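You operate a simulated robot arm through the tools that you are given. There is no shell and no other tool. Be economical: measure what you need, move in short steps, check, and stop when the job is done.

You are at the controls of a simulated two-armed robot. One attempt, no reset.

Task
Take the blue plug and leave it on the shelf under the island bench. Put two of the small square pots from the top of the sauce table on the shelf under the long bench. Put the bottle that says "salt" from the top of the sauce table on the island bench and the bottle labelled "basil" on the end table. Put the box labelled "clips" from the top of the sauce table on the shelf under the topping bench and the box that says "pads" on the shelf under the packing bench. Put the purple scoop from the top of the wash table on the cover on the top of the short belt. Put the jug with a blue handle in the inside of the rinse bowl. Take the green plug and put it on the bottom shelf of the open rack. Put the green brush on the island bench. The order is free. Set down upright: blue plug, bottle, box, jug with a blue handle, green plug.

It is judged by the outcome, as a careful person would: the job done as asked, and still so three seconds after it is handed in. It fails if anything else is knocked over, pushed out of place, dropped, spilled or broken. Lids that push on must go on centred and level and be pressed home; caps that screw on are set level and turned clockwise until they are tight.

Robot
Two 7-joint arms with two-finger parallel grippers on one trunk, on a base that drives. Base frame: it is fixed to the floor where the robot stands at the start and does not move with it; the origin is under the middle of the robot, x ahead of it, y to its left, z up. Units: mm, degrees, N and s.
The left shoulder is at the start at [70, 177, 1120], the right one opposite. Places, roughly: blue plug (7x7x14 cm) [600, 100, 900]; bottle [2750, 3250, 1000]; bottom shelf of the open rack [4100, -1900, 200]; box [2750, 3500, 1000]; cover (19x29x1 cm) [3500, 4100, 900]; end table [4600, 4300, 900]; green brush (24x5x5 cm) [6500, -700, 900]; green plug (7x7x14 cm) [6300, 1100, 800]; inside of the rinse bowl [6300, 600, 700]; island bench [1800, 100, 900]; jug with a blue handle [6250, 2250, 1000]; purple scoop (19x7x4 cm) [6300, 2700, 900]; shelf under the island bench [1800, 100, 500]; shelf under the long bench [1400, -1800, 300]; shelf under the packing bench [3300, 8500, 300]; shelf under the topping bench [6400, 3500, 300]; small square pot (7x7x5 cm) [2900, 2900, 900]. Payload 3.43 kg a hand.
The tool frame of a hand sits at the grasp point between the pads (the TCP): z along the fingers, y along the line on which they close. The tips reach 30 mm beyond it. The gripper opens to 94 mm. The fingers are 28 mm wide and 10 mm thick; the gripper's body (50 by 96 mm) begins 55 mm behind the TCP.
Orientation is that of the tool frame in the base frame, as a unit quaternion [x, y, z, w]. With the fingers straight down and closing along the base's y, the tool's x points along the base's -x, its y along +y and its z along -z.

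Tools
- The arms move only by the tool jog_arm. It takes "left_deltas", "right_deltas" or both (then of equal length, played together; a hand with none holds still); each is a list of rows, each a list of 7 numbers: the shift along the tool's x, y, z in units of 40 mm (1.0 is 40 mm), then the turn, a rotation vector about the tool's x, y, z in units of 6 degrees (1.0 is 6 degrees), then the opening, from 0 (shut) to 1 (fully open). In form: [[tx, ty, tz, ax, ay, az, jaw], ...]. A call has 1 to 12 rows; each row shifts and turns the commanded pose from where the row before left it, along the tool's axes as they then stand. A call with a number of a shift or a turn outside -1 to 1 is refused whole. Rows are played at 5 a second. More than 50 mm and 8.6 degrees between two rows, or a gripper value outside its range, and nothing of the call is played. Where a pose cannot be reached the arm comes as near as it can. A force on the tool above 40 N (or 10 N above the force at the start of the call, whichever is more), or a blocked arm, ends the call early, and 0.2 s more pass. Each finger travels about 153 mm/s and halts on what it meets, pressing with about 43 N; the grip force reading is that of the motor and also rises with nothing between the fingers. The clock runs only during rows and for 0.2 s after the last one: add rows that do not move to give the fingers time. The reply holds the time, the measured pose of the TCP, the force on the tool along the base axes, the opening and the grip force, in the units named above and with some noise, with the torque about the TCP (base axes, N m) and any sound that the robot's microphone picked up.
- Cameras (640 x 400 px; columns grow to the right, rows downward): "scene" is now at [125.6, 18.3, 1420.5]; the picture's right is [0.24, -0.97, 0.00], its down [-0.71, -0.18, -0.68] and it looks along [0.66, 0.16, -0.74] (base axes); focal length 277 px, centre (320, 200). "left" rides on the left gripper at [76, -14, -102] in its tool frame; the picture's right is [0.18, 0.98, 0.00], its down [-0.75, 0.14, -0.64] and it looks along [-0.63, 0.12, 0.77] (tool axes); focal length 243 px, centre (320, 200). "right" rides on the right gripper at [76, 14, -102] in its tool frame; the picture's right is [-0.18, 0.98, 0.00], its down [-0.75, -0.14, -0.64] and it looks along [-0.63, -0.12, 0.77] (tool axes); focal length 243 px, centre (320, 200). There is no depth. A picture from a camera that has moved, and an enlarged one, comes with that camera's place and axes in the base frame and with its lens.
- camera(camera): a new picture of that camera. It takes no simulated time.
- slide_trunk(by): slides the trunk up (or, below 0, down) by that many mm; the arms and the scene camera ride with it, the base frame stays. It gives what a move gives, with no picture.
- drive_base(legs): drives the robot by 1 to 6 legs, each [ahead, turn to the left] in mm and degrees, along the robot's own axes; the way and the turn of a leg run together, so that a leg with both is an arc; at most 1500 mm and 180 degrees a leg. The arms and the cameras ride along, it lands a little off, and it stops where it bumps. It gives what a move gives.
- head_to(pan, tilt): turns the head with the scene camera to pan (to the left, within 86 degrees either way) and tilt (down, from -29 to 69), counted from straight ahead of the robot. It gives what a move gives.
- close_up(camera, box): a new picture of the part [left, top, right, bottom] of that camera's present view, enlarged. It takes no simulated time.
- close_job(): hands the job in; it is judged then, once.

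Work in short steps. Places have to be worked out from the pictures, the camera data and where the tool is seen: move nearer, look again, correct. Check each grasp and each placing, and mend what went wrong. You have 546 turns and 334 pictures in all, those below and enlarged ones among them. Open the grippers and draw the arms clear of the work before you hand the job in, unless the task says otherwise.

The tools are called after "Request:" by a JSON object that holds its "op" and its "data". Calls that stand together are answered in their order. jog_arm: Moves the arms, as the interface text tells. Its arguments: {"type":"object","properties":{"left_deltas":{"type":"array","items":{"type":"array","items":{"type":"number"}}},"right_deltas":{"type":"array","items":{"type":"array","items":{"type":"number"}}}},"required":[]} The other tools are called the same way: slide_trunk (by) slides the trunk up or down; drive_base (legs) drives the base; head_to (pan, tilt) turns the head that bears the scene camera; camera (camera) takes a picture; close_up (camera, box) takes an enlarged picture of a part of a camera's view; close_job () hands the job in.

At the start:

```text
time_s: 0.0
left_ee_pos: [488.4, 325.3, 1126.6]
left_tcp_rot: [0.0, 1.0, -0.001, 0.0]
left_contact_force: [0.3, -0.4, 0.5]
left_moment: [0.03, -0.04, 0.04]
left_opening: 93.9
left_grasp_force: 0.1
right_ee_pos: [557.0, -171.7, 1161.6]
right_tcp_rot: [0.0, 1.0, 0.0, 0.0]
right_contact_force: [0.1, -0.7, 0.3]
right_moment: [-0.02, 0.01, -0.01]
right_opening: 94.0
right_grasp_force: 0.1
trunk travel left (down, up): [-700.0, 140.0]
robot x, y, heading: [-0.1, -0.6, -0.1]
head pan, tilt: [14.0, 47.4]
```

scene: 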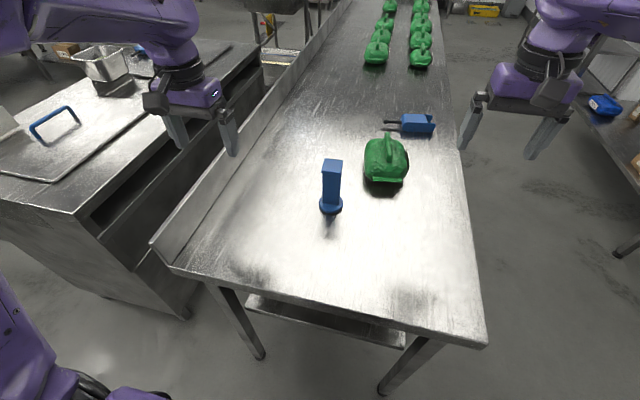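
right: 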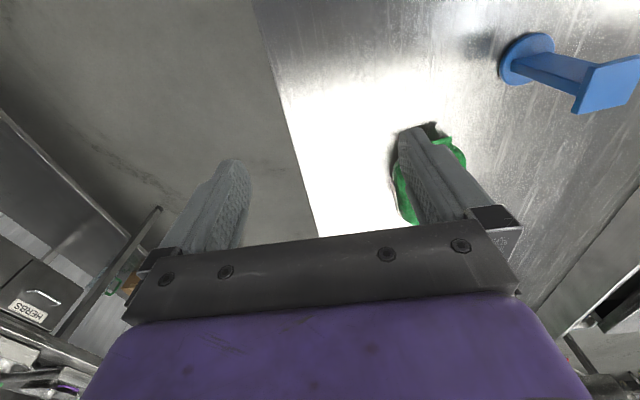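
left: 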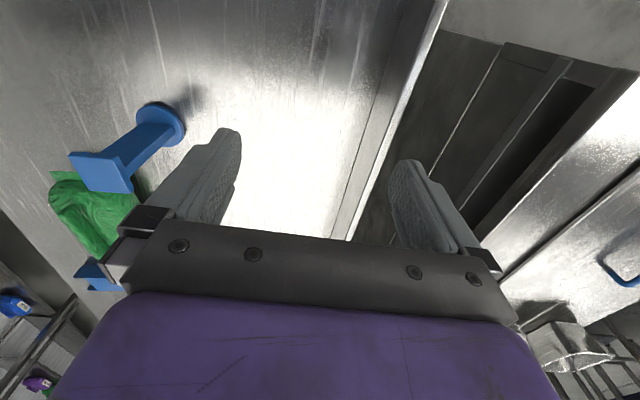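

I start by looking around with the head to learn the layout.

Request:
{"op": "head_to", "data": {"pan": 0, "tilt": 15}}

Request:
{"op": "camera", "data": {"camera": "scene"}}

Request:
{"op": "head_to", "data": {"pan": 70, "tilt": 15}}

Request:
{"op": "camera", "data": {"camera": "scene"}}

Request:
{"op": "head_to", "data": {"pan": -70, "tilt": 20}}

Request:
{"op": "camera", "data": {"camera": "scene"}}

```text
time_s: 1.0
left_ee_pos: [488.9, 324.3, 1125.4]
left_tcp_rot: [0.0, 1.0, 0.0, 0.001]
left_contact_force: [0.9, 0.3, 0.2]
left_moment: [-0.01, -0.03, -0.01]
left_opening: 93.7
left_grasp_force: 0.1
right_ee_pos: [557.4, -171.9, 1162.7]
right_tcp_rot: [-0.001, 1.0, -0.001, 0.0]
right_contact_force: [0.2, 0.6, 0.7]
right_moment: [-0.01, -0.03, 0.01]
right_opening: 93.9
right_grasp_force: 0.0
trunk travel left (down, up): [-700.0, 140.0]
robot x, y, heading: [4.1, -0.8, -0.0]
head pan, tilt: [0.0, 15.0]
```

```text
330 pictures are left
camera scene: at [142.0, -0.8, 1470.6], right [0.0, -1.0, 0.0], down [-0.26, 0.0, -0.97], along [0.97, 0.0, -0.26], focal length 277 px, centre (320, 200)
```

scene: 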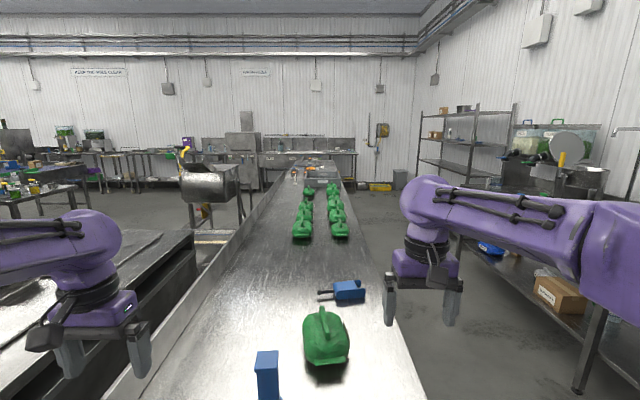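

```text
time_s: 2.4
left_ee_pos: [490.0, 324.9, 1126.3]
left_tcp_rot: [0.0, 1.0, 0.0, 0.0]
left_contact_force: [-0.3, 0.6, -0.3]
left_moment: [-0.03, 0.05, 0.0]
left_opening: 94.1
left_grasp_force: 0.1
right_ee_pos: [557.8, -171.9, 1162.8]
right_tcp_rot: [0.0, 1.0, 0.0, 0.0]
right_contact_force: [-0.1, 0.9, 0.9]
right_moment: [-0.01, 0.0, 0.01]
right_opening: 93.8
right_grasp_force: 0.1
trunk travel left (down, up): [-700.0, 140.0]
robot x, y, heading: [-1.3, -1.3, -0.0]
head pan, tilt: [70.0, 15.0]
```

```text
329 pictures are left
camera scene: at [80.7, 86.9, 1470.7], right [0.94, -0.34, 0.0], down [-0.09, -0.24, -0.97], along [0.33, 0.91, -0.26], focal length 277 px, centre (320, 200)
```

scene: 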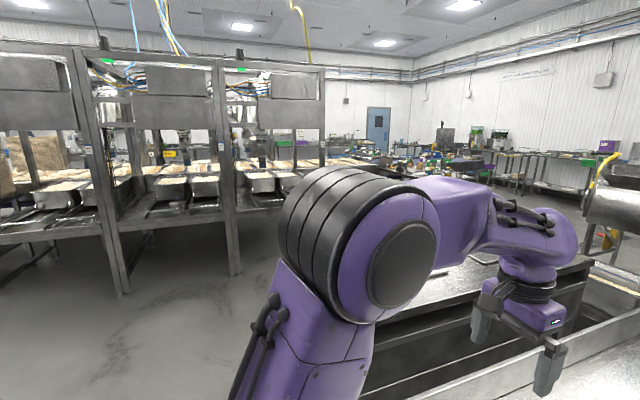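

```text
time_s: 4.6
left_ee_pos: [489.3, 324.8, 1125.7]
left_tcp_rot: [0.001, 1.0, 0.0, 0.0]
left_contact_force: [-0.2, -0.4, 0.2]
left_moment: [0.0, 0.01, -0.06]
left_opening: 94.1
left_grasp_force: 0.0
right_ee_pos: [558.3, -172.5, 1162.1]
right_tcp_rot: [0.0, 1.0, 0.0, 0.0]
right_contact_force: [0.9, 0.7, -0.5]
right_moment: [0.03, -0.03, 0.03]
right_opening: 94.0
right_grasp_force: 0.1
trunk travel left (down, up): [-700.0, 140.0]
robot x, y, heading: [1.3, 0.1, -0.1]
head pan, tilt: [-70.0, 20.0]
```

```text
328 pictures are left
camera scene: at [80.5, -88.3, 1462.5], right [-0.94, -0.34, 0.0], down [-0.12, 0.32, -0.94], along [0.32, -0.88, -0.34], focal length 277 px, centre (320, 200)
```

scene: 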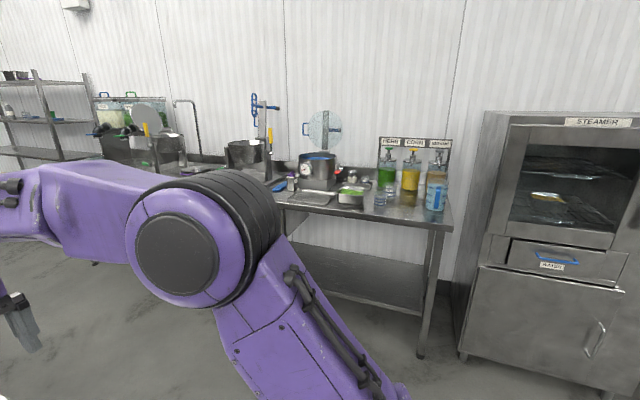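

The plug is near (630,110) standing on the bench (top ~z 830). I turn the left hand level (tool z toward +x) for a sideways grasp that also suits the shelf below.

Request:
{"op": "jog_arm", "data": {"left_deltas": [[0, 0, 0, 0, -1, 0, 1], [0, 0, 0, 0, -1, 0, 1], [0, 0, 0, 0, -1, 0, 1], [0, 0, 0, 0, -1, 0, 1], [0, 0, 0, 0, -1, 0, 1], [0, 0, 0, 0, -1, 0, 1], [0, 0, 0, 0, -1, 0, 1], [0, 0, 0, 0, -1, 0, 1], [0, 0, 0, 0, -1, 0, 1], [0, 0, 0, 0, -1, 0, 1], [0, 0, 0, 0, -1, 0, 1], [0, 0, 0, 0, -1, 0, 1]]}}

Request:
{"op": "jog_arm", "data": {"left_deltas": [[0, 0, 0, 0, -1, 0, 1], [0, 0, 0, 0, -1, 0, 1], [0, 0, 0, 0, -1, 0, 1], [0, 0, 0, 0, 0, 0, 1]]}}

Request:
{"op": "head_to", "data": {"pan": 10, "tilt": 45}}

Request:
{"op": "camera", "data": {"camera": "scene"}}

Request:
{"op": "camera", "data": {"camera": "left"}}

```text
time_s: 7.2
left_ee_pos: [514.5, 345.3, 1115.0]
left_tcp_rot: [0.002, 0.809, 0.001, 0.588]
left_contact_force: [-1.2, -0.1, 0.0]
left_moment: [0.03, 0.02, 0.01]
left_opening: 94.2
left_grasp_force: 0.1
left hand out of reach, approached as far as the arm can: row 5, 6, 7, 8
right_ee_pos: [556.8, -171.7, 1161.8]
right_tcp_rot: [0.0, 1.0, -0.001, -0.001]
right_contact_force: [1.1, 0.4, -0.4]
right_moment: [-0.03, 0.0, 0.0]
right_opening: 94.0
right_grasp_force: 0.1
trunk travel left (down, up): [-700.0, 140.0]
robot x, y, heading: [-1.5, -3.3, -0.0]
head pan, tilt: [-70.0, 20.0]
```

```text
time_s: 8.2
left_ee_pos: [515.2, 346.3, 1115.4]
left_tcp_rot: [-0.001, 0.777, 0.0, 0.63]
left_contact_force: [-0.2, 0.6, 0.4]
left_moment: [-0.01, 0.04, 0.02]
left_opening: 94.1
left_grasp_force: 0.1
left hand out of reach, approached as far as the arm can: row 2, 3
right_ee_pos: [557.8, -170.6, 1161.7]
right_tcp_rot: [0.0, 1.0, -0.001, 0.0]
right_contact_force: [0.7, -0.6, -0.6]
right_moment: [-0.01, 0.02, -0.04]
right_opening: 93.9
right_grasp_force: 0.1
trunk travel left (down, up): [-700.0, 140.0]
robot x, y, heading: [-1.0, -1.2, 0.1]
head pan, tilt: [-70.0, 20.0]
```

```text
time_s: 9.8
left_ee_pos: [514.6, 346.0, 1114.9]
left_tcp_rot: [0.0, 0.777, 0.0, 0.63]
left_contact_force: [0.8, 1.0, 0.1]
left_moment: [0.02, -0.04, -0.04]
left_opening: 94.1
left_grasp_force: 0.0
right_ee_pos: [557.7, -170.8, 1162.1]
right_tcp_rot: [0.0, 1.0, 0.001, 0.0]
right_contact_force: [-1.4, 0.7, 0.0]
right_moment: [-0.01, -0.03, -0.03]
right_opening: 94.0
right_grasp_force: 0.1
trunk travel left (down, up): [-700.0, 140.0]
robot x, y, heading: [-0.3, 0.0, -0.0]
head pan, tilt: [10.0, 45.0]
```

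```text
327 pictures are left
camera scene: at [128.7, 13.2, 1423.9], right [0.17, -0.98, 0.0], down [-0.7, -0.12, -0.71], along [0.7, 0.12, -0.71], focal length 277 px, centre (320, 200)
```

scene: 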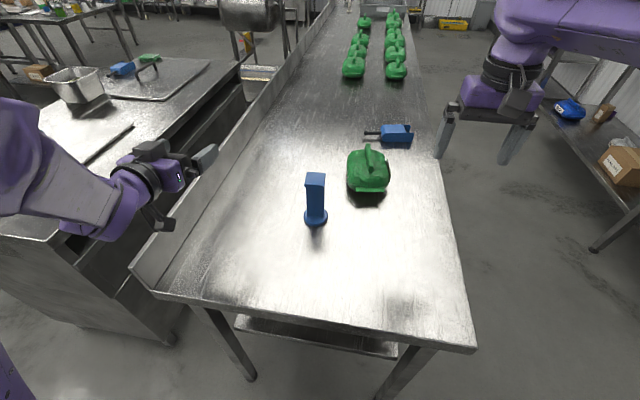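

```text
326 pictures are left
camera left: at [398.6, 331.4, 1062.3], right [-0.04, 0.98, -0.18], down [-0.47, 0.14, 0.87], along [0.88, 0.12, 0.46], focal length 243 px, centre (320, 200)
```

left: 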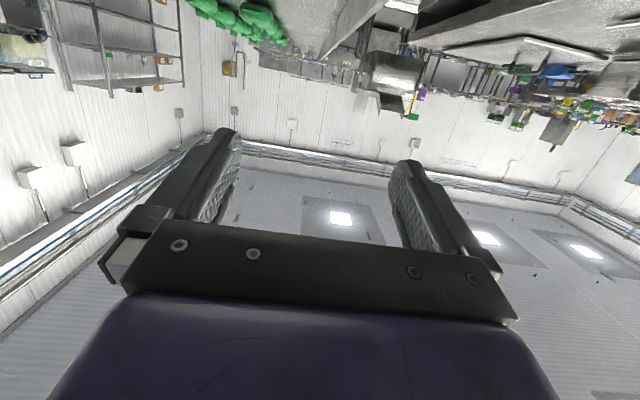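

The wrist camera hangs under the hand in this pose; I want it above, so I roll the hand 180° about the tool axis in stages.

Request:
{"op": "jog_arm", "data": {"left_deltas": [[0, 0, 0, 0, 0, 1, 1], [0, 0, 0, 0, 0, 1, 1], [0, 0, 0, 0, 0, 1, 1], [0, 0, 0, 0, 0, 1, 1], [0, 0, 0, 0, 0, 1, 1], [0, 0, 0, 0, 0, 1, 1], [0, 0, 0, 0, 0, 1, 1], [0, 0, 0, 0, 0, 1, 1], [0, 0, 0, 0, 0, 1, 1], [0, 0, 0, 0, 0, 1, 1], [0, 0, 0, 0, 0, 1, 1], [0, 0, 0, 0, 0, 1, 1]]}}

Request:
{"op": "jog_arm", "data": {"left_deltas": [[0, 0, 0, 0, 0, 1, 1], [0, 0, 0, 0, 0, 1, 1], [0, 0, 0, 0, 0, 1, 1], [0, 0, 0, 0, 0, 1, 1], [0, 0, 0, 0, 0, 1, 1], [0, 0, 0, 0, 0, 1, 1], [0, 0, 0, 0, 0, 1, 1], [0, 0, 0, 0, 0, 1, 1], [0, 0, 0, 0, 0, 1, 1], [0, 0, 0, 0, 0, 1, 1], [0, 0, 0, 0, 0, 1, 1], [0, 0, 0, 0, 0, 1, 1]]}}

Request:
{"op": "jog_arm", "data": {"left_deltas": [[0, 0, 0, 0, 0, 1, 1], [0, 0, 0, 0, 0, 1, 1], [0, 0, 0, 0, 0, 1, 1], [0, 0, 0, 0, 0, 1, 1], [0, 0, 0, 0, 0, 1, 1], [0, 0, 0, 0, 0, 1, 1], [0, 0, 0, 0, 0, 0, 1]]}}

Request:
{"op": "camera", "data": {"camera": "left"}}

Request:
{"op": "camera", "data": {"camera": "scene"}}

```text
time_s: 12.3
left_ee_pos: [522.4, 421.0, 1118.2]
left_tcp_rot: [0.437, 0.637, 0.362, 0.522]
left_contact_force: [0.4, -0.7, -0.5]
left_moment: [-0.01, -0.01, -0.02]
left_opening: 93.9
left_grasp_force: 0.1
left hand out of reach, approached as far as the arm can: row 10, 11, 12
right_ee_pos: [558.4, -171.7, 1162.4]
right_tcp_rot: [0.0, 1.0, 0.0, 0.0]
right_contact_force: [-0.2, 0.0, 0.8]
right_moment: [-0.01, 0.0, 0.03]
right_opening: 94.2
right_grasp_force: 0.2
trunk travel left (down, up): [-700.0, 140.0]
robot x, y, heading: [-2.4, 5.5, 0.2]
head pan, tilt: [10.0, 45.0]
```

```text
time_s: 14.9
left_ee_pos: [549.4, 447.7, 1395.9]
left_tcp_rot: [0.742, 0.247, 0.592, 0.193]
left_contact_force: [-0.2, -0.9, -0.4]
left_moment: [-0.03, 0.01, 0.0]
left_opening: 94.1
left_grasp_force: 0.0
left hand out of reach, approached as far as the arm can: row 1, 2, 3, 4, 5, 6, 7, 8, 9, 10, 11, 12
right_ee_pos: [556.9, -172.7, 1161.6]
right_tcp_rot: [0.0, 1.0, 0.0, 0.0]
right_contact_force: [0.9, -0.5, 1.1]
right_moment: [0.03, 0.03, -0.02]
right_opening: 93.7
right_grasp_force: 0.0
trunk travel left (down, up): [-700.0, 140.0]
robot x, y, heading: [1.5, -2.7, -0.1]
head pan, tilt: [10.0, 45.0]
```

```text
time_s: 16.6
left_ee_pos: [578.4, 351.9, 1587.1]
left_tcp_rot: [0.781, 0.005, 0.625, 0.001]
left_contact_force: [-0.3, 0.7, -0.9]
left_moment: [-0.01, 0.01, -0.01]
left_opening: 94.1
left_grasp_force: 0.0
left hand out of reach, approached as far as the arm can: row 1, 2, 3, 4, 5, 6
right_ee_pos: [557.3, -172.7, 1162.4]
right_tcp_rot: [0.0, 1.0, -0.001, 0.0]
right_contact_force: [-0.4, 0.2, 0.8]
right_moment: [-0.01, 0.0, -0.01]
right_opening: 94.3
right_grasp_force: 0.1
trunk travel left (down, up): [-700.0, 140.0]
robot x, y, heading: [-0.8, 2.2, -0.0]
head pan, tilt: [10.0, 45.0]
```

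```text
325 pictures are left
camera left: at [494.1, 365.0, 1683.8], right [0.05, -0.98, 0.19], down [-0.79, -0.15, -0.59], along [0.61, -0.12, -0.78], focal length 243 px, centre (320, 200)
```

left: 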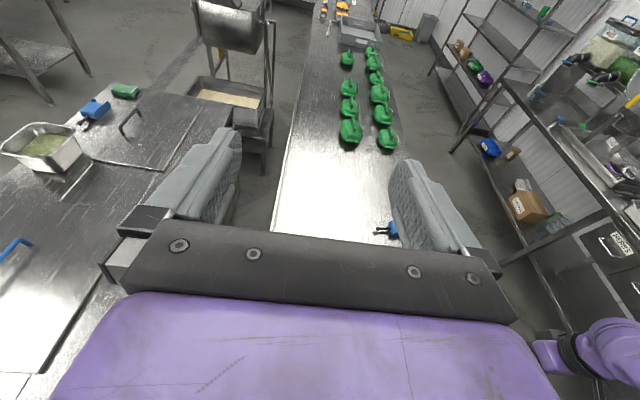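

```text
324 pictures are left
camera scene: at [129.1, 13.1, 1423.8], right [0.17, -0.98, 0.0], down [-0.7, -0.12, -0.71], along [0.7, 0.12, -0.71], focal length 277 px, centre (320, 200)
```

scene: 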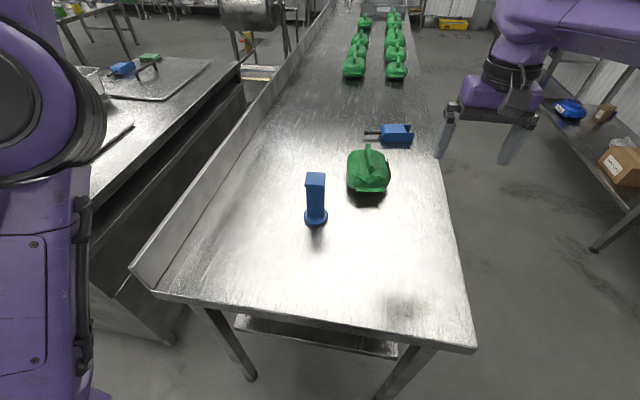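

The hand now has its camera on top but rose to z 1587. I lower it along tool −x and see whether this arm posture works lower down.

Request:
{"op": "jog_arm", "data": {"left_deltas": [[-1, 0, 0, 0, 0, 0, 1], [-1, 0, 0, 0, 0, 0, 1], [-1, 0, 0, 0, 0, 0, 1], [-1, 0, 0, 0, 0, 0, 1], [-1, 0, 0, 0, 0, 0, 1], [-1, 0, 0, 0, 0, 0, 1], [-1, 0, 0, 0, 0, 0, 1], [-1, 0, 0, 0, 0, 0, 1], [-1, 0, 0, 0, 0, 0, 1], [-1, 0, 0, 0, 0, 0, 1], [0, 0, 0, 0, 0, 0, 1]]}}

Request:
{"op": "camera", "data": {"camera": "scene"}}

```text
time_s: 18.9
left_ee_pos: [588.0, 272.1, 1543.4]
left_tcp_rot: [0.779, 0.004, 0.627, 0.0]
left_contact_force: [0.6, 0.2, 0.0]
left_moment: [0.01, -0.02, -0.04]
left_opening: 94.0
left_grasp_force: 0.0
left hand out of reach, approached as far as the arm can: row 1, 2, 3, 4, 5, 6, 7, 8, 9, 10
right_ee_pos: [558.4, -171.3, 1162.4]
right_tcp_rot: [0.0, 1.0, 0.001, 0.0]
right_contact_force: [-0.2, 0.7, -0.5]
right_moment: [0.02, 0.0, -0.01]
right_opening: 93.9
right_grasp_force: 0.2
trunk travel left (down, up): [-700.0, 140.0]
robot x, y, heading: [-4.8, 1.0, -0.3]
head pan, tilt: [10.0, 45.0]
```

```text
323 pictures are left
camera scene: at [128.6, 13.3, 1423.9], right [0.17, -0.98, 0.0], down [-0.7, -0.12, -0.71], along [0.7, 0.12, -0.71], focal length 277 px, centre (320, 200)
```

scene: 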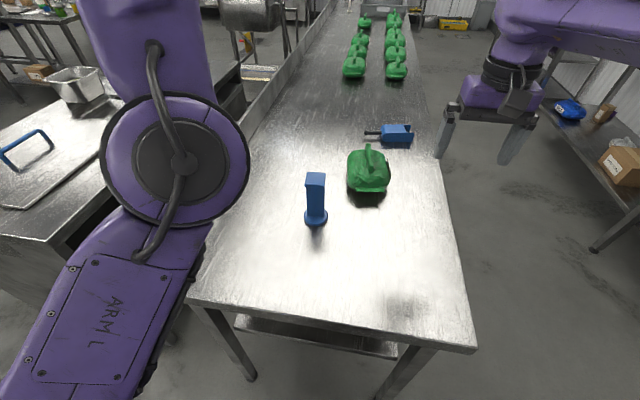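

This posture is bad at bench height. I roll back the way I came and will use a ~60° tilt with the camera on the robot side instead.

Request:
{"op": "jog_arm", "data": {"left_deltas": [[0, 0, 0, 0, 0, -1, 1], [0, 0, 0, 0, 0, -1, 1], [0, 0, 0, 0, 0, -1, 1], [0, 0, 0, 0, 0, -1, 1], [0, 0, 0, 0, 0, -1, 1], [0, 0, 0, 0, 0, -1, 1], [0, 0, 0, 0, 0, -1, 1], [0, 0, 0, 0, 0, -1, 1], [0, 0, 0, 0, 0, -1, 1], [0, 0, 0, 0, 0, -1, 1], [0, 0, 0, 0, 0, -1, 1], [0, 0, 0, 0, 0, -1, 1]]}}

Request:
{"op": "jog_arm", "data": {"left_deltas": [[0, 0, 0, 0, 0, -1, 1], [0, 0, 0, 0, 0, -1, 1], [0, 0, 0, 0, 0, -1, 1], [0, 0, 0, 0, 0, -1, 1], [0, 0, 0, 0, 0, -1, 1], [0, 0, 0, 0, 0, -1, 1], [0, 0, 0, 0, 0, -1, 1], [0, 0, 0, 0, 0, -1, 1], [0, 0, 0, 0, 0, -1, 1], [0, 0, 0, 0, 0, -1, 1], [0, 0, 0, 0, 0, -1, 1], [0, 0, 0, 0, 0, -1, 1]]}}

Request:
{"op": "jog_arm", "data": {"left_deltas": [[0, 0, 0, 0, 0, -1, 1], [0, 0, 0, 0, 0, -1, 1], [0, 0, 0, 0, 0, -1, 1], [0, 0, 0, 0, 0, -1, 1], [0, 0, 0, 0, 0, -1, 1], [0, 0, 0, 0, 0, -1, 1], [0, 0, 0, 0, 0, 0, 1]]}}

Request:
{"op": "camera", "data": {"camera": "scene"}}

```text
time_s: 21.6
left_ee_pos: [586.9, 272.8, 1543.7]
left_tcp_rot: [0.628, 0.459, 0.508, 0.37]
left_contact_force: [0.4, 0.2, 0.0]
left_moment: [0.0, 0.0, 0.02]
left_opening: 93.6
left_grasp_force: 0.1
right_ee_pos: [558.3, -171.6, 1162.2]
right_tcp_rot: [0.001, 1.0, 0.0, -0.001]
right_contact_force: [0.3, 0.2, 0.9]
right_moment: [-0.01, -0.01, 0.04]
right_opening: 94.0
right_grasp_force: 0.1
trunk travel left (down, up): [-700.0, 140.0]
robot x, y, heading: [0.4, -1.6, 0.1]
head pan, tilt: [10.0, 45.0]
```

```text
time_s: 24.1
left_ee_pos: [588.4, 272.3, 1543.0]
left_tcp_rot: [0.239, 0.74, 0.194, 0.598]
left_contact_force: [0.4, -0.2, 0.2]
left_moment: [0.04, 0.0, -0.01]
left_opening: 93.8
left_grasp_force: 0.2
right_ee_pos: [558.0, -171.7, 1161.9]
right_tcp_rot: [0.0, 1.0, 0.0, 0.0]
right_contact_force: [-0.1, -0.4, 0.4]
right_moment: [0.0, 0.0, 0.0]
right_opening: 94.0
right_grasp_force: 0.1
trunk travel left (down, up): [-700.0, 140.0]
robot x, y, heading: [2.8, -0.7, 0.2]
head pan, tilt: [10.0, 45.0]
```

```text
time_s: 25.8
left_ee_pos: [586.2, 273.1, 1543.7]
left_tcp_rot: [-0.002, 0.778, 0.0, 0.628]
left_contact_force: [0.7, -0.2, 0.2]
left_moment: [0.02, 0.01, -0.04]
left_opening: 93.9
left_grasp_force: 0.0
right_ee_pos: [557.2, -171.7, 1162.7]
right_tcp_rot: [-0.001, 1.0, 0.0, 0.0]
right_contact_force: [0.4, 0.2, 0.0]
right_moment: [0.01, 0.0, 0.01]
right_opening: 94.2
right_grasp_force: 0.1
trunk travel left (down, up): [-700.0, 140.0]
robot x, y, heading: [0.1, 1.9, 0.1]
head pan, tilt: [10.0, 45.0]
```

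```text
322 pictures are left
camera scene: at [128.7, 13.2, 1423.8], right [0.17, -0.98, 0.0], down [-0.7, -0.12, -0.71], along [0.7, 0.12, -0.71], focal length 277 px, centre (320, 200)
```

scene: 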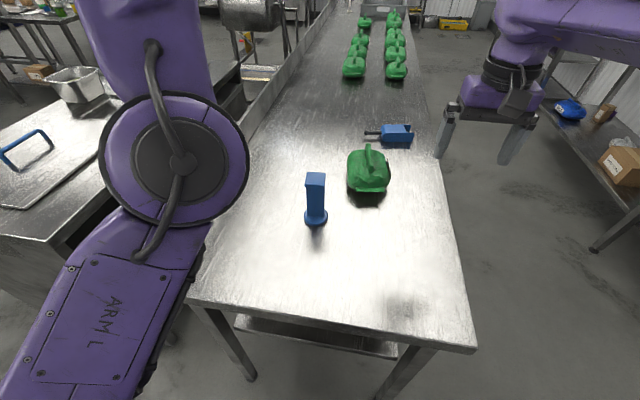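

The roll was undone. Now I turn the hand back to pointing down, then lower it to its original pose.

Request:
{"op": "jog_arm", "data": {"left_deltas": [[0, 0, 0, 0, 1, 0, 1], [0, 0, 0, 0, 1, 0, 1], [0, 0, 0, 0, 1, 0, 1], [0, 0, 0, 0, 1, 0, 1], [0, 0, 0, 0, 1, 0, 1], [0, 0, 0, 0, 1, 0, 1], [0, 0, 0, 0, 1, 0, 1], [0, 0, 0, 0, 1, 0, 1], [0, 0, 0, 0, 1, 0, 1], [0, 0, 0, 0, 1, 0, 1], [0, 0, 0, 0, 1, 0, 1], [0, 0, 0, 0, 1, 0, 1]]}}

Request:
{"op": "jog_arm", "data": {"left_deltas": [[0, 0, 1, 0, 1, 0, 1], [0, 0, 1, 0, 0, 0, 1], [0, 0, 1, 0, 0, 0, 1], [0.5, 0, 1, 0, 0, 0, 1], [0.5, 0, 1, 0, 0, 0, 1], [0.5, 0.5, 1, 0, 0, 0, 1], [0.5, 0.5, 1, 0, 0, 0, 1], [0.5, 0, 1, 0, 0, 0, 1], [0, 0, 1, 0, 0, 0, 1], [0, 0, 1, 0, 0, 0, 1], [0, 0, 0, 0, 0, 0, 1]]}}

Request:
{"op": "camera", "data": {"camera": "scene"}}

```text
time_s: 28.4
left_ee_pos: [464.2, 356.2, 1490.2]
left_tcp_rot: [0.0, 0.97, -0.003, 0.244]
left_contact_force: [-0.7, 0.3, -1.2]
left_moment: [-0.02, -0.02, -0.01]
left_opening: 94.0
left_grasp_force: 0.0
left hand out of reach, approached as far as the arm can: row 4, 5, 6, 7, 8, 9, 10, 11, 12
right_ee_pos: [559.0, -169.6, 1162.2]
right_tcp_rot: [0.001, 1.0, 0.0, -0.001]
right_contact_force: [-0.6, 0.1, 0.1]
right_moment: [0.04, 0.0, 0.01]
right_opening: 94.0
right_grasp_force: 0.1
trunk travel left (down, up): [-700.0, 140.0]
robot x, y, heading: [0.9, 2.9, -0.0]
head pan, tilt: [10.0, 45.0]
```

```text
time_s: 30.8
left_ee_pos: [526.2, 392.6, 1084.3]
left_tcp_rot: [0.0, 0.981, -0.002, 0.193]
left_contact_force: [-0.3, -0.8, 0.2]
left_moment: [0.06, -0.01, -0.01]
left_opening: 93.9
left_grasp_force: 0.0
right_ee_pos: [556.4, -172.3, 1162.9]
right_tcp_rot: [0.0, 1.0, 0.0, 0.001]
right_contact_force: [-0.9, 0.5, 0.6]
right_moment: [0.01, -0.03, 0.03]
right_opening: 94.2
right_grasp_force: 0.0
trunk travel left (down, up): [-700.0, 140.0]
robot x, y, heading: [-2.7, -2.5, -0.1]
head pan, tilt: [10.0, 45.0]
```

```text
321 pictures are left
camera scene: at [127.7, 12.1, 1424.0], right [0.17, -0.98, 0.0], down [-0.7, -0.12, -0.71], along [0.7, 0.12, -0.71], focal length 277 px, centre (320, 200)
```

scene: 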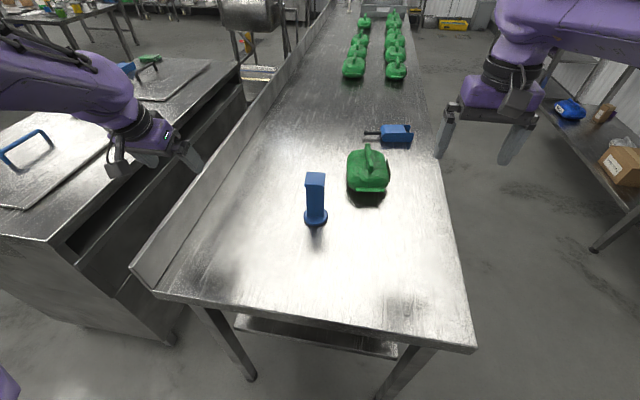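

Left arm is back in a normal posture. I zoom on the plug and compute its place.

Request:
{"op": "close_up", "data": {"camera": "scene", "box": [280, 150, 360, 240]}}

```text
4.44 times, centred on (320, 195) of scene
camera zoom: at [127.7, 12.1, 1424.0], right [0.17, -0.98, 0.0], down [-0.7, -0.12, -0.71], along [0.7, 0.12, -0.71], focal length 1230 px, centre (320, 222)
```

zoom: 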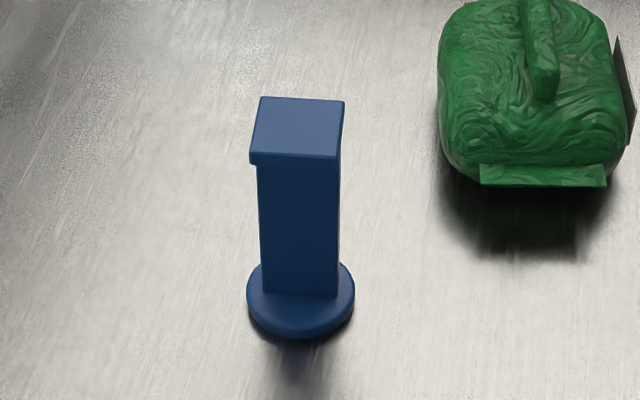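

Plug is about (649,114), disc at z≈824, shaft 48 mm wide. I tilt the left hand to ~60° and bring it to a pre-grasp point behind the plug.

Request:
{"op": "jog_arm", "data": {"left_deltas": [[0, 0, 0, 0, -1, 0, 1], [0, 0, 0, 0, -1, 0, 1], [0, 0, 0, 0, -1, 0, 1], [0, 0, 0, 0, -1, 0, 1], [0, 0, 0, 0, -1, 0, 1], [0, 0, 0, 0, -1, 0, 1], [0, 0, 0, 0, -0.33, 0, 1], [0, 0, 0, 0, 0, 0, 1]]}}

Request:
{"op": "jog_arm", "data": {"left_deltas": [[0.34, -0.875, 0.156, 0, 0, 0, 1], [0.34, -0.875, 0.156, 0, 0, 0, 1], [0.34, -0.875, 0.156, 0, 0, 0, 1], [0.34, -0.875, 0.156, 0, 0, 0, 1], [0.34, -0.875, 0.156, 0, 0, 0, 1], [0.34, -0.875, 0.156, 0, 0, 0, 1], [0.34, -0.875, 0.156, 0, 0, 0, 1], [0.34, -0.875, 0.156, 0, 0, 0, 1], [0, 0, 0, 0, 0, 0, 1]]}}

Request:
{"op": "camera", "data": {"camera": "scene"}}

Request:
{"op": "camera", "data": {"camera": "left"}}

```text
time_s: 32.5
left_ee_pos: [526.1, 392.4, 1083.1]
left_tcp_rot: [-0.001, 0.865, -0.003, 0.501]
left_contact_force: [-0.8, 0.5, -0.6]
left_moment: [-0.03, 0.01, -0.04]
left_opening: 94.1
left_grasp_force: 0.0
right_ee_pos: [557.8, -172.4, 1162.5]
right_tcp_rot: [0.0, 1.0, 0.0, 0.0]
right_contact_force: [0.2, 0.5, 0.0]
right_moment: [0.02, -0.03, 0.04]
right_opening: 94.0
right_grasp_force: 0.1
trunk travel left (down, up): [-700.0, 140.0]
robot x, y, heading: [4.1, 2.9, -0.3]
head pan, tilt: [10.0, 45.0]
```

```text
time_s: 34.5
left_ee_pos: [554.0, 203.9, 1059.3]
left_tcp_rot: [-0.007, 0.869, -0.018, 0.495]
left_contact_force: [1.0, -0.8, 0.5]
left_moment: [0.0, -0.02, -0.01]
left_opening: 94.0
left_grasp_force: 0.0
left hand out of reach, approached as far as the arm can: row 4, 5, 6, 7, 8
right_ee_pos: [557.1, -172.7, 1162.0]
right_tcp_rot: [0.0, 1.0, 0.0, 0.0]
right_contact_force: [-0.2, 0.0, 0.1]
right_moment: [0.01, 0.0, -0.04]
right_opening: 93.8
right_grasp_force: 0.1
trunk travel left (down, up): [-700.0, 140.0]
robot x, y, heading: [0.8, -1.6, 0.1]
head pan, tilt: [10.0, 45.0]
```

```text
319 pictures are left
camera scene: at [128.5, 13.6, 1423.9], right [0.17, -0.98, 0.0], down [-0.7, -0.12, -0.71], along [0.7, 0.12, -0.71], focal length 277 px, centre (320, 200)
```

scene: 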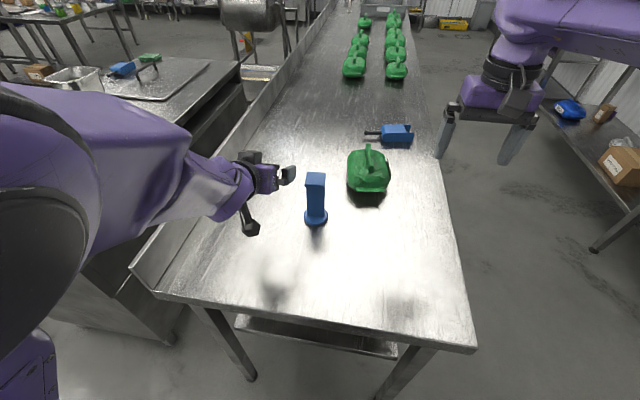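

```text
318 pictures are left
camera left: at [425.9, 189.1, 1046.2], right [-0.09, 0.98, -0.2], down [-0.17, 0.18, 0.97], along [0.98, 0.12, 0.15], focal length 243 px, centre (320, 200)
```

left: 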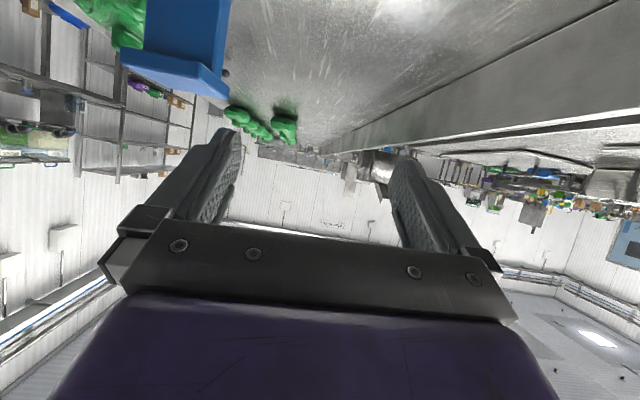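

The tilted hand can't fold that close to the body. I back the robot 180 mm so the plug is farther out, then continue.

Request:
{"op": "drive_base", "data": {"legs": [[-180, 0]]}}

Request:
{"op": "jog_arm", "data": {"left_deltas": [[0.3, -0.5, 0.5, 0, 0, 0, 1], [0.3, -0.5, 0.5, 0, 0, 0, 1], [0.3, -0.5, 0.5, 0, 0, 0, 1], [0.3, -0.5, 0.5, 0, 0, 0, 1], [0.3, -0.25, 0.5, 0, 0, 0, 1], [0.3, 0, 0.5, 0, 0, 0, 1], [0, 0, 0, 0, 0, 0, 1]]}}

```text
time_s: 36.1
left_ee_pos: [373.9, 202.3, 1059.7]
left_tcp_rot: [-0.006, 0.868, -0.018, 0.496]
left_contact_force: [0.3, 0.4, 0.1]
left_moment: [-0.01, 0.01, 0.02]
left_opening: 94.2
left_grasp_force: 0.1
right_ee_pos: [378.5, -170.3, 1161.7]
right_tcp_rot: [-0.001, 1.0, -0.001, -0.001]
right_contact_force: [-0.1, 0.5, 0.7]
right_moment: [-0.04, -0.01, 0.03]
right_opening: 93.9
right_grasp_force: 0.2
trunk travel left (down, up): [-700.0, 140.0]
robot x, y, heading: [-179.8, 3.4, -0.1]
head pan, tilt: [10.0, 45.0]
```

```text
time_s: 37.7
left_ee_pos: [479.7, 195.3, 1036.3]
left_tcp_rot: [-0.035, 0.865, -0.039, 0.5]
left_contact_force: [-0.6, 0.3, -0.2]
left_moment: [0.01, 0.01, -0.02]
left_opening: 94.1
left_grasp_force: 0.1
left hand out of reach, approached as far as the arm can: row 1, 2, 3, 4, 5, 6
right_ee_pos: [375.6, -170.9, 1162.2]
right_tcp_rot: [0.0, 1.0, 0.0, 0.0]
right_contact_force: [0.3, 0.3, 0.2]
right_moment: [-0.01, -0.02, -0.04]
right_opening: 93.9
right_grasp_force: 0.0
trunk travel left (down, up): [-700.0, 140.0]
robot x, y, heading: [-179.0, -1.8, 0.0]
head pan, tilt: [10.0, 45.0]
```

The left hand can't come further inward (y≈195). I shift the robot about 130 mm to its right with a turn–reverse–turn so the plug is in front of the left shoulder.

Request:
{"op": "drive_base", "data": {"legs": [[0, 60], [-150, 0], [0, -60]]}}

Request:
{"op": "camera", "data": {"camera": "scene"}}

```text
time_s: 44.3
left_ee_pos: [405.7, 59.3, 1025.5]
left_tcp_rot: [-0.031, 0.868, -0.042, 0.493]
left_contact_force: [0.0, -0.1, -0.7]
left_moment: [-0.03, 0.01, 0.03]
left_opening: 94.2
left_grasp_force: 0.1
right_ee_pos: [298.7, -308.1, 1161.9]
right_tcp_rot: [0.006, 1.0, 0.0, 0.0]
right_contact_force: [0.3, -0.7, 0.5]
right_moment: [0.02, -0.01, 0.02]
right_opening: 94.3
right_grasp_force: 0.0
trunk travel left (down, up): [-700.0, 140.0]
robot x, y, heading: [-253.5, -125.6, -0.8]
head pan, tilt: [10.0, 45.0]
```

```text
317 pictures are left
camera scene: at [-127.3, -117.6, 1423.8], right [0.16, -0.99, 0.0], down [-0.7, -0.11, -0.71], along [0.7, 0.11, -0.71], focal length 277 px, centre (320, 200)
```

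scene: 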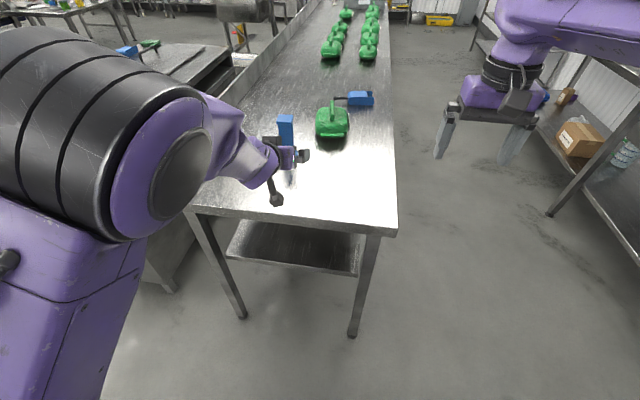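

Now the plug is well placed for the left arm. I correct the small attitude error and move to about 120 mm short of the plug.

Request:
{"op": "jog_arm", "data": {"left_deltas": [[0, 0, 0, -0.4, -0.13, 0.92, 1], [0, 0.27, 0.77, 0, 0, 0, 1], [0, 0.27, 0.77, 0, 0, 0, 1], [0, 0.27, 0.77, 0, 0, 0, 1], [0, 0.27, 0.77, 0, 0, 0, 1], [0, 0.27, 0.77, 0, 0, 0, 1], [0, 0, 0, 0, 0, 0, 1]]}}

Request:
{"op": "camera", "data": {"camera": "left"}}

Request:
{"op": "camera", "data": {"camera": "scene"}}

```text
time_s: 45.9
left_ee_pos: [538.9, 112.5, 950.6]
left_tcp_rot: [0.0, 0.866, 0.002, 0.5]
left_contact_force: [0.5, -0.2, 0.0]
left_moment: [0.01, -0.01, -0.02]
left_opening: 94.2
left_grasp_force: 0.1
right_ee_pos: [297.5, -308.2, 1163.1]
right_tcp_rot: [0.006, 1.0, 0.001, 0.0]
right_contact_force: [0.1, 0.6, -0.3]
right_moment: [0.02, -0.02, 0.02]
right_opening: 94.0
right_grasp_force: 0.0
trunk travel left (down, up): [-700.0, 140.0]
robot x, y, heading: [-258.4, -132.5, -0.9]
head pan, tilt: [10.0, 45.0]
```

```text
316 pictures are left
camera left: at [411.0, 97.8, 934.6], right [-0.09, 0.98, -0.16], down [-0.18, 0.14, 0.97], along [0.98, 0.12, 0.16], focal length 243 px, centre (320, 200)
```

left: 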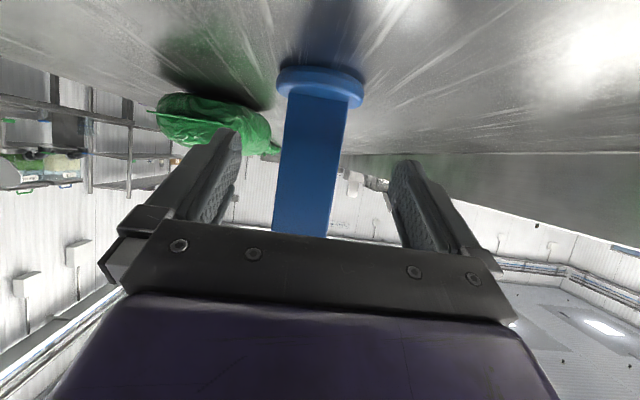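

```text
315 pictures are left
camera scene: at [-128.3, -118.5, 1424.0], right [0.16, -0.99, 0.0], down [-0.7, -0.11, -0.71], along [0.7, 0.11, -0.71], focal length 277 px, centre (320, 200)
```

scene: 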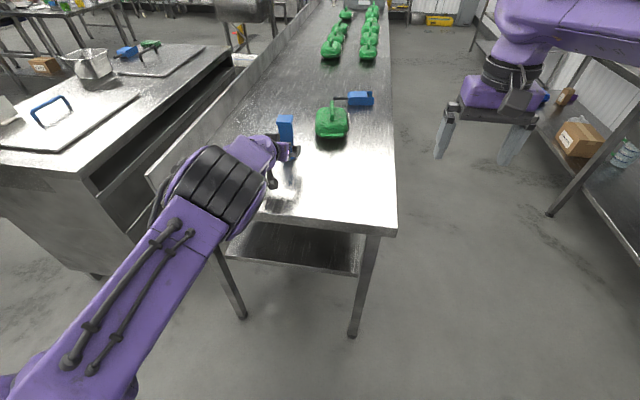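

The plug's shaft lies between the fingers, centred at y≈112. I advance 115 mm along the tool and close.

Request:
{"op": "jog_arm", "data": {"left_deltas": [[0, 0, 0.72, 0, 0, 0, 1], [0, 0, 0.72, 0, 0, 0, 1], [0, 0, 0.72, 0, 0, 0, 1], [0, 0, 0.72, 0, 0, 0, 1], [0, 0, 0, 0, 0, 0, 1]]}}

Request:
{"op": "camera", "data": {"camera": "left"}}

Request:
{"op": "jog_arm", "data": {"left_deltas": [[0, 0, 0, 0, 0, 0, 0], [0, 0, 0, 0, 0, 0, 0], [0, 0, 0, 0, 0, 0, 0], [0, 0, 0, 0, 0, 0, 0]]}}

```text
time_s: 47.1
left_ee_pos: [597.6, 111.9, 915.8]
left_tcp_rot: [0.0, 0.866, 0.001, 0.499]
left_contact_force: [0.6, -1.1, 0.0]
left_moment: [0.02, -0.01, 0.0]
left_opening: 94.3
left_grasp_force: 0.1
left hand out of reach, approached as far as the arm can: row 3, 4
right_ee_pos: [299.4, -307.7, 1162.5]
right_tcp_rot: [0.008, 1.0, -0.001, 0.0]
right_contact_force: [0.4, 0.4, -0.2]
right_moment: [-0.01, 0.01, -0.03]
right_opening: 93.8
right_grasp_force: 0.0
trunk travel left (down, up): [-700.0, 140.0]
robot x, y, heading: [-255.5, -133.6, -0.7]
head pan, tilt: [10.0, 45.0]
```

```text
314 pictures are left
camera left: at [469.6, 98.3, 900.0], right [-0.09, 0.98, -0.16], down [-0.18, 0.14, 0.97], along [0.98, 0.12, 0.16], focal length 243 px, centre (320, 200)
```

left: 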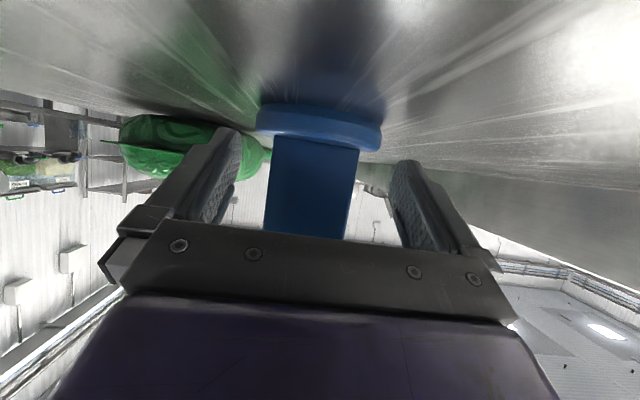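

```text
time_s: 48.1
left_ee_pos: [596.7, 110.2, 915.0]
left_tcp_rot: [0.0, 0.866, 0.0, 0.499]
left_contact_force: [0.7, -2.4, 1.1]
left_moment: [-0.19, 0.0, 0.03]
left_opening: 56.9
left_grasp_force: 43.1
right_ee_pos: [298.6, -308.7, 1162.1]
right_tcp_rot: [0.007, 1.0, 0.0, 0.0]
right_contact_force: [-0.4, 0.6, 0.3]
right_moment: [-0.01, 0.01, -0.04]
right_opening: 94.2
right_grasp_force: 0.1
trunk travel left (down, up): [-700.0, 140.0]
robot x, y, heading: [-258.0, -128.1, -0.7]
head pan, tilt: [10.0, 45.0]
```

The arm ran out of reach 50 mm short, so only the tips hold it. I open, drive forward 45 mm and check.

Request:
{"op": "jog_arm", "data": {"left_deltas": [[0, 0, 0, 0, 0, 0, 1], [0, 0, 0, 0, 0, 0, 1], [0, 0, 0, 0, 0, 0, 1], [0, 0, 0, 0, 0, 0, 1]]}}

Request:
{"op": "drive_base", "data": {"legs": [[45, 0]]}}

Request:
{"op": "camera", "data": {"camera": "left"}}

```text
time_s: 49.1
left_ee_pos: [596.9, 112.3, 915.8]
left_tcp_rot: [0.0, 0.866, 0.001, 0.5]
left_contact_force: [0.2, -0.4, -0.7]
left_moment: [0.01, 0.01, -0.03]
left_opening: 93.8
left_grasp_force: 0.1
right_ee_pos: [298.9, -307.7, 1162.2]
right_tcp_rot: [0.006, 1.0, 0.0, 0.0]
right_contact_force: [-0.3, 0.1, -0.3]
right_moment: [0.0, 0.01, 0.01]
right_opening: 94.1
right_grasp_force: 0.1
trunk travel left (down, up): [-700.0, 140.0]
robot x, y, heading: [-256.6, -131.0, -0.8]
head pan, tilt: [10.0, 45.0]
```

```text
time_s: 50.0
left_ee_pos: [638.3, 111.7, 916.5]
left_tcp_rot: [0.001, 0.866, 0.0, 0.501]
left_contact_force: [0.1, -0.5, 0.5]
left_moment: [0.02, 0.01, -0.01]
left_opening: 93.8
left_grasp_force: 0.0
right_ee_pos: [341.4, -309.2, 1163.4]
right_tcp_rot: [0.007, 1.0, 0.0, 0.001]
right_contact_force: [-0.4, 0.0, -0.4]
right_moment: [0.03, -0.02, -0.01]
right_opening: 94.1
right_grasp_force: 0.0
trunk travel left (down, up): [-700.0, 140.0]
robot x, y, heading: [-210.6, -130.3, -0.8]
head pan, tilt: [10.0, 45.0]
```

```text
313 pictures are left
camera left: at [512.5, 97.7, 901.0], right [-0.09, 0.98, -0.16], down [-0.18, 0.14, 0.97], along [0.98, 0.12, 0.16], focal length 243 px, centre (320, 200)
```

left: 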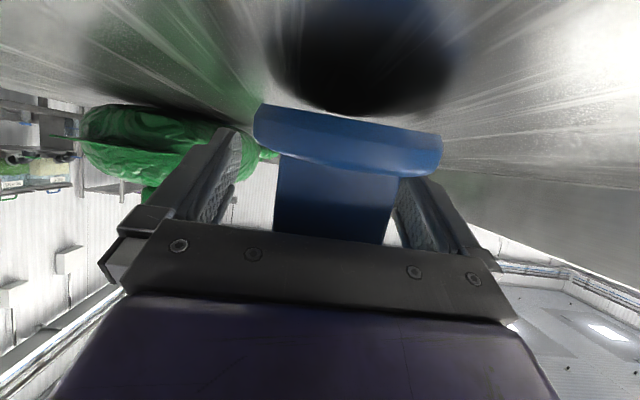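

Plug now sits deep between the fingers, slightly toward +y. I lower about 20 mm, shift 6 mm and close.

Request:
{"op": "jog_arm", "data": {"left_deltas": [[0.24, 0.15, 0.14, 0, 0, 0, 1], [0.24, 0, 0.14, 0, 0, 0, 1], [0, 0, 0, 0, 0, 0, 0.3], [0, 0, 0, 0, 0, 0, 0], [0, 0, 0, 0, 0, 0, 0], [0, 0, 0, 0, 0, 0, 0]]}}

Request:
{"op": "camera", "data": {"camera": "left"}}

```text
time_s: 50.5
left_ee_pos: [642.2, 112.8, 917.5]
left_tcp_rot: [0.0, 0.86, -0.003, 0.51]
left_contact_force: [-5.6, -4.2, 12.4]
left_moment: [-0.27, 1.92, 0.55]
left_opening: 93.9
left_grasp_force: 0.1
left hand out of reach, approached as far as the arm can: row 2
right_ee_pos: [342.1, -309.8, 1163.4]
right_tcp_rot: [0.007, 1.0, 0.0, 0.001]
right_contact_force: [0.5, -1.1, 0.6]
right_moment: [-0.05, -0.03, 0.0]
right_opening: 93.9
right_grasp_force: 0.1
trunk travel left (down, up): [-700.0, 140.0]
robot x, y, heading: [-211.0, -131.9, -0.7]
head pan, tilt: [10.0, 45.0]
stopped in row 2 (left hand): the force on the tool passed its limit (the readings are from after the stop); the commanded pose is now the measured one
```

```text
312 pictures are left
camera left: at [516.5, 99.0, 899.7], right [-0.08, 0.98, -0.17], down [-0.2, 0.15, 0.97], along [0.98, 0.12, 0.18], focal length 243 px, centre (320, 200)
```

left: 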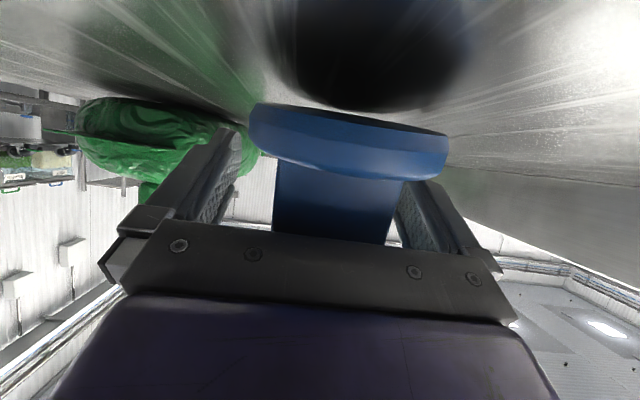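

Reconsidering: the disc appears at z≈885, so the bench top is ~880 and the plug stands near x≈605; my palm is touching it and the camera is near the bench. I back out along the tool axis.

Request:
{"op": "jog_arm", "data": {"left_deltas": [[0, 0, -0.5, 0, 0, 0, 1], [0, 0, -0.5, 0, 0, 0, 1], [0, 0, -0.5, 0, 0, 0, 1], [0, 0, -0.5, 0, 0, 0, 1], [0, 0, -0.5, 0, 0, 0, 1], [0, 0, 0, 0, 0, 0, 1]]}}

Request:
{"op": "camera", "data": {"camera": "left"}}

Request:
{"op": "close_up", "data": {"camera": "scene", "box": [220, 80, 380, 180]}}

```text
time_s: 51.9
left_ee_pos: [645.8, 114.0, 933.4]
left_tcp_rot: [0.0, 0.862, -0.002, 0.507]
left_contact_force: [-0.4, -0.3, -0.1]
left_moment: [0.03, 0.0, 0.0]
left_opening: 94.1
left_grasp_force: 0.0
left hand out of reach, approached as far as the arm can: row 1, 2, 3, 4, 5
right_ee_pos: [343.7, -309.4, 1161.9]
right_tcp_rot: [0.007, 1.0, -0.001, 0.001]
right_contact_force: [-0.1, -1.0, -0.3]
right_moment: [0.01, 0.0, 0.0]
right_opening: 94.2
right_grasp_force: 0.1
trunk travel left (down, up): [-700.0, 140.0]
robot x, y, heading: [-211.1, -128.3, -0.5]
head pan, tilt: [10.0, 45.0]
```

```text
311 pictures are left
camera left: at [519.3, 99.9, 916.4], right [-0.09, 0.98, -0.16], down [-0.2, 0.14, 0.97], along [0.98, 0.12, 0.18], focal length 243 px, centre (320, 200)
```

left: 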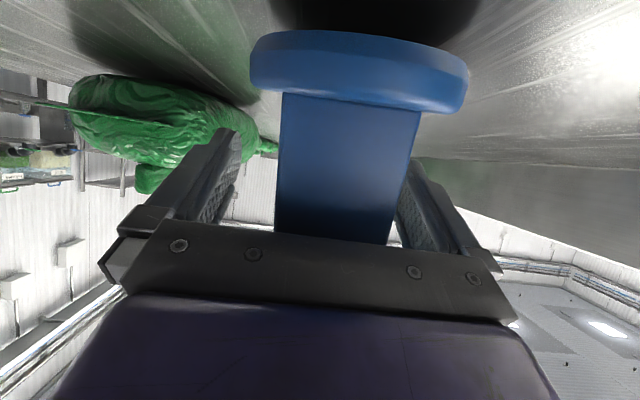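

```text
4.00 times, centred on (300, 130) of scene
camera zoom: at [-82.6, -118.4, 1423.9], right [0.16, -0.99, 0.0], down [-0.7, -0.11, -0.71], along [0.7, 0.11, -0.71], focal length 1107 px, centre (400, 480)
```

zoom: 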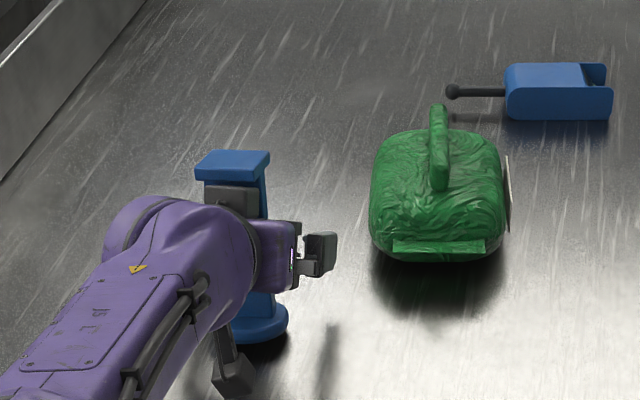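

Plug is still upright. The arm won't retract in this attitude, so I drive back 45 mm instead and look.

Request:
{"op": "drive_base", "data": {"legs": [[-45, 0]]}}

Request:
{"op": "camera", "data": {"camera": "left"}}

Request:
{"op": "close_up", "data": {"camera": "scene", "box": [220, 80, 380, 180]}}

```text
time_s: 52.8
left_ee_pos: [603.8, 114.6, 930.4]
left_tcp_rot: [0.001, 0.863, -0.002, 0.506]
left_contact_force: [-0.4, -0.5, 0.1]
left_moment: [-0.01, 0.0, 0.02]
left_opening: 94.0
left_grasp_force: 0.1
right_ee_pos: [301.9, -309.3, 1160.4]
right_tcp_rot: [0.007, 1.0, -0.001, -0.002]
right_contact_force: [0.6, 0.2, -0.6]
right_moment: [0.0, -0.02, 0.03]
right_opening: 94.1
right_grasp_force: 0.0
trunk travel left (down, up): [-700.0, 140.0]
robot x, y, heading: [-256.1, -130.5, -0.7]
head pan, tilt: [10.0, 45.0]
```

```text
309 pictures are left
camera left: at [476.7, 100.6, 914.2], right [-0.09, 0.98, -0.16], down [-0.19, 0.14, 0.97], along [0.98, 0.12, 0.18], focal length 243 px, centre (320, 200)
```

left: 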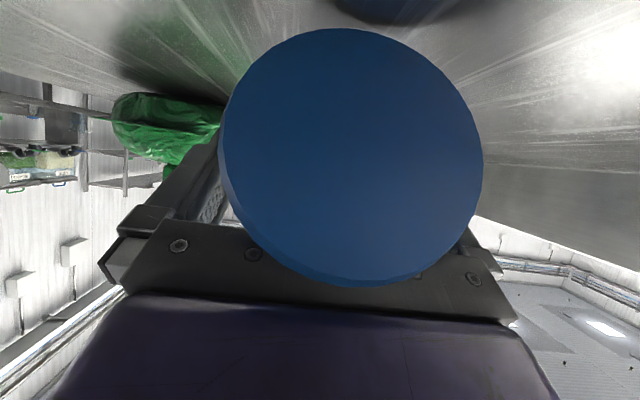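

```text
4.00 times, centred on (300, 130) of scene
camera zoom: at [-123.7, -117.8, 1423.4], right [0.16, -0.99, 0.0], down [-0.7, -0.11, -0.71], along [0.7, 0.11, -0.71], focal length 1107 px, centre (400, 480)
```

zoom: 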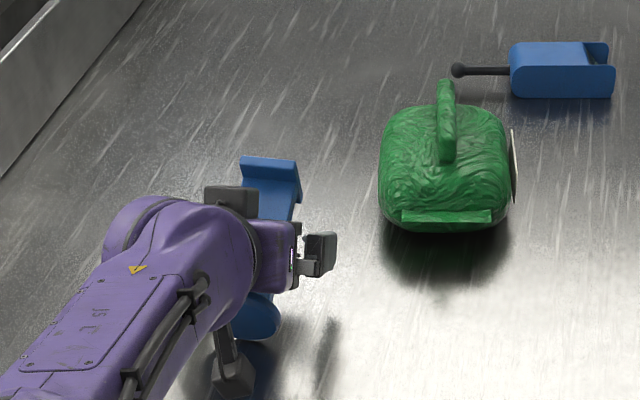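

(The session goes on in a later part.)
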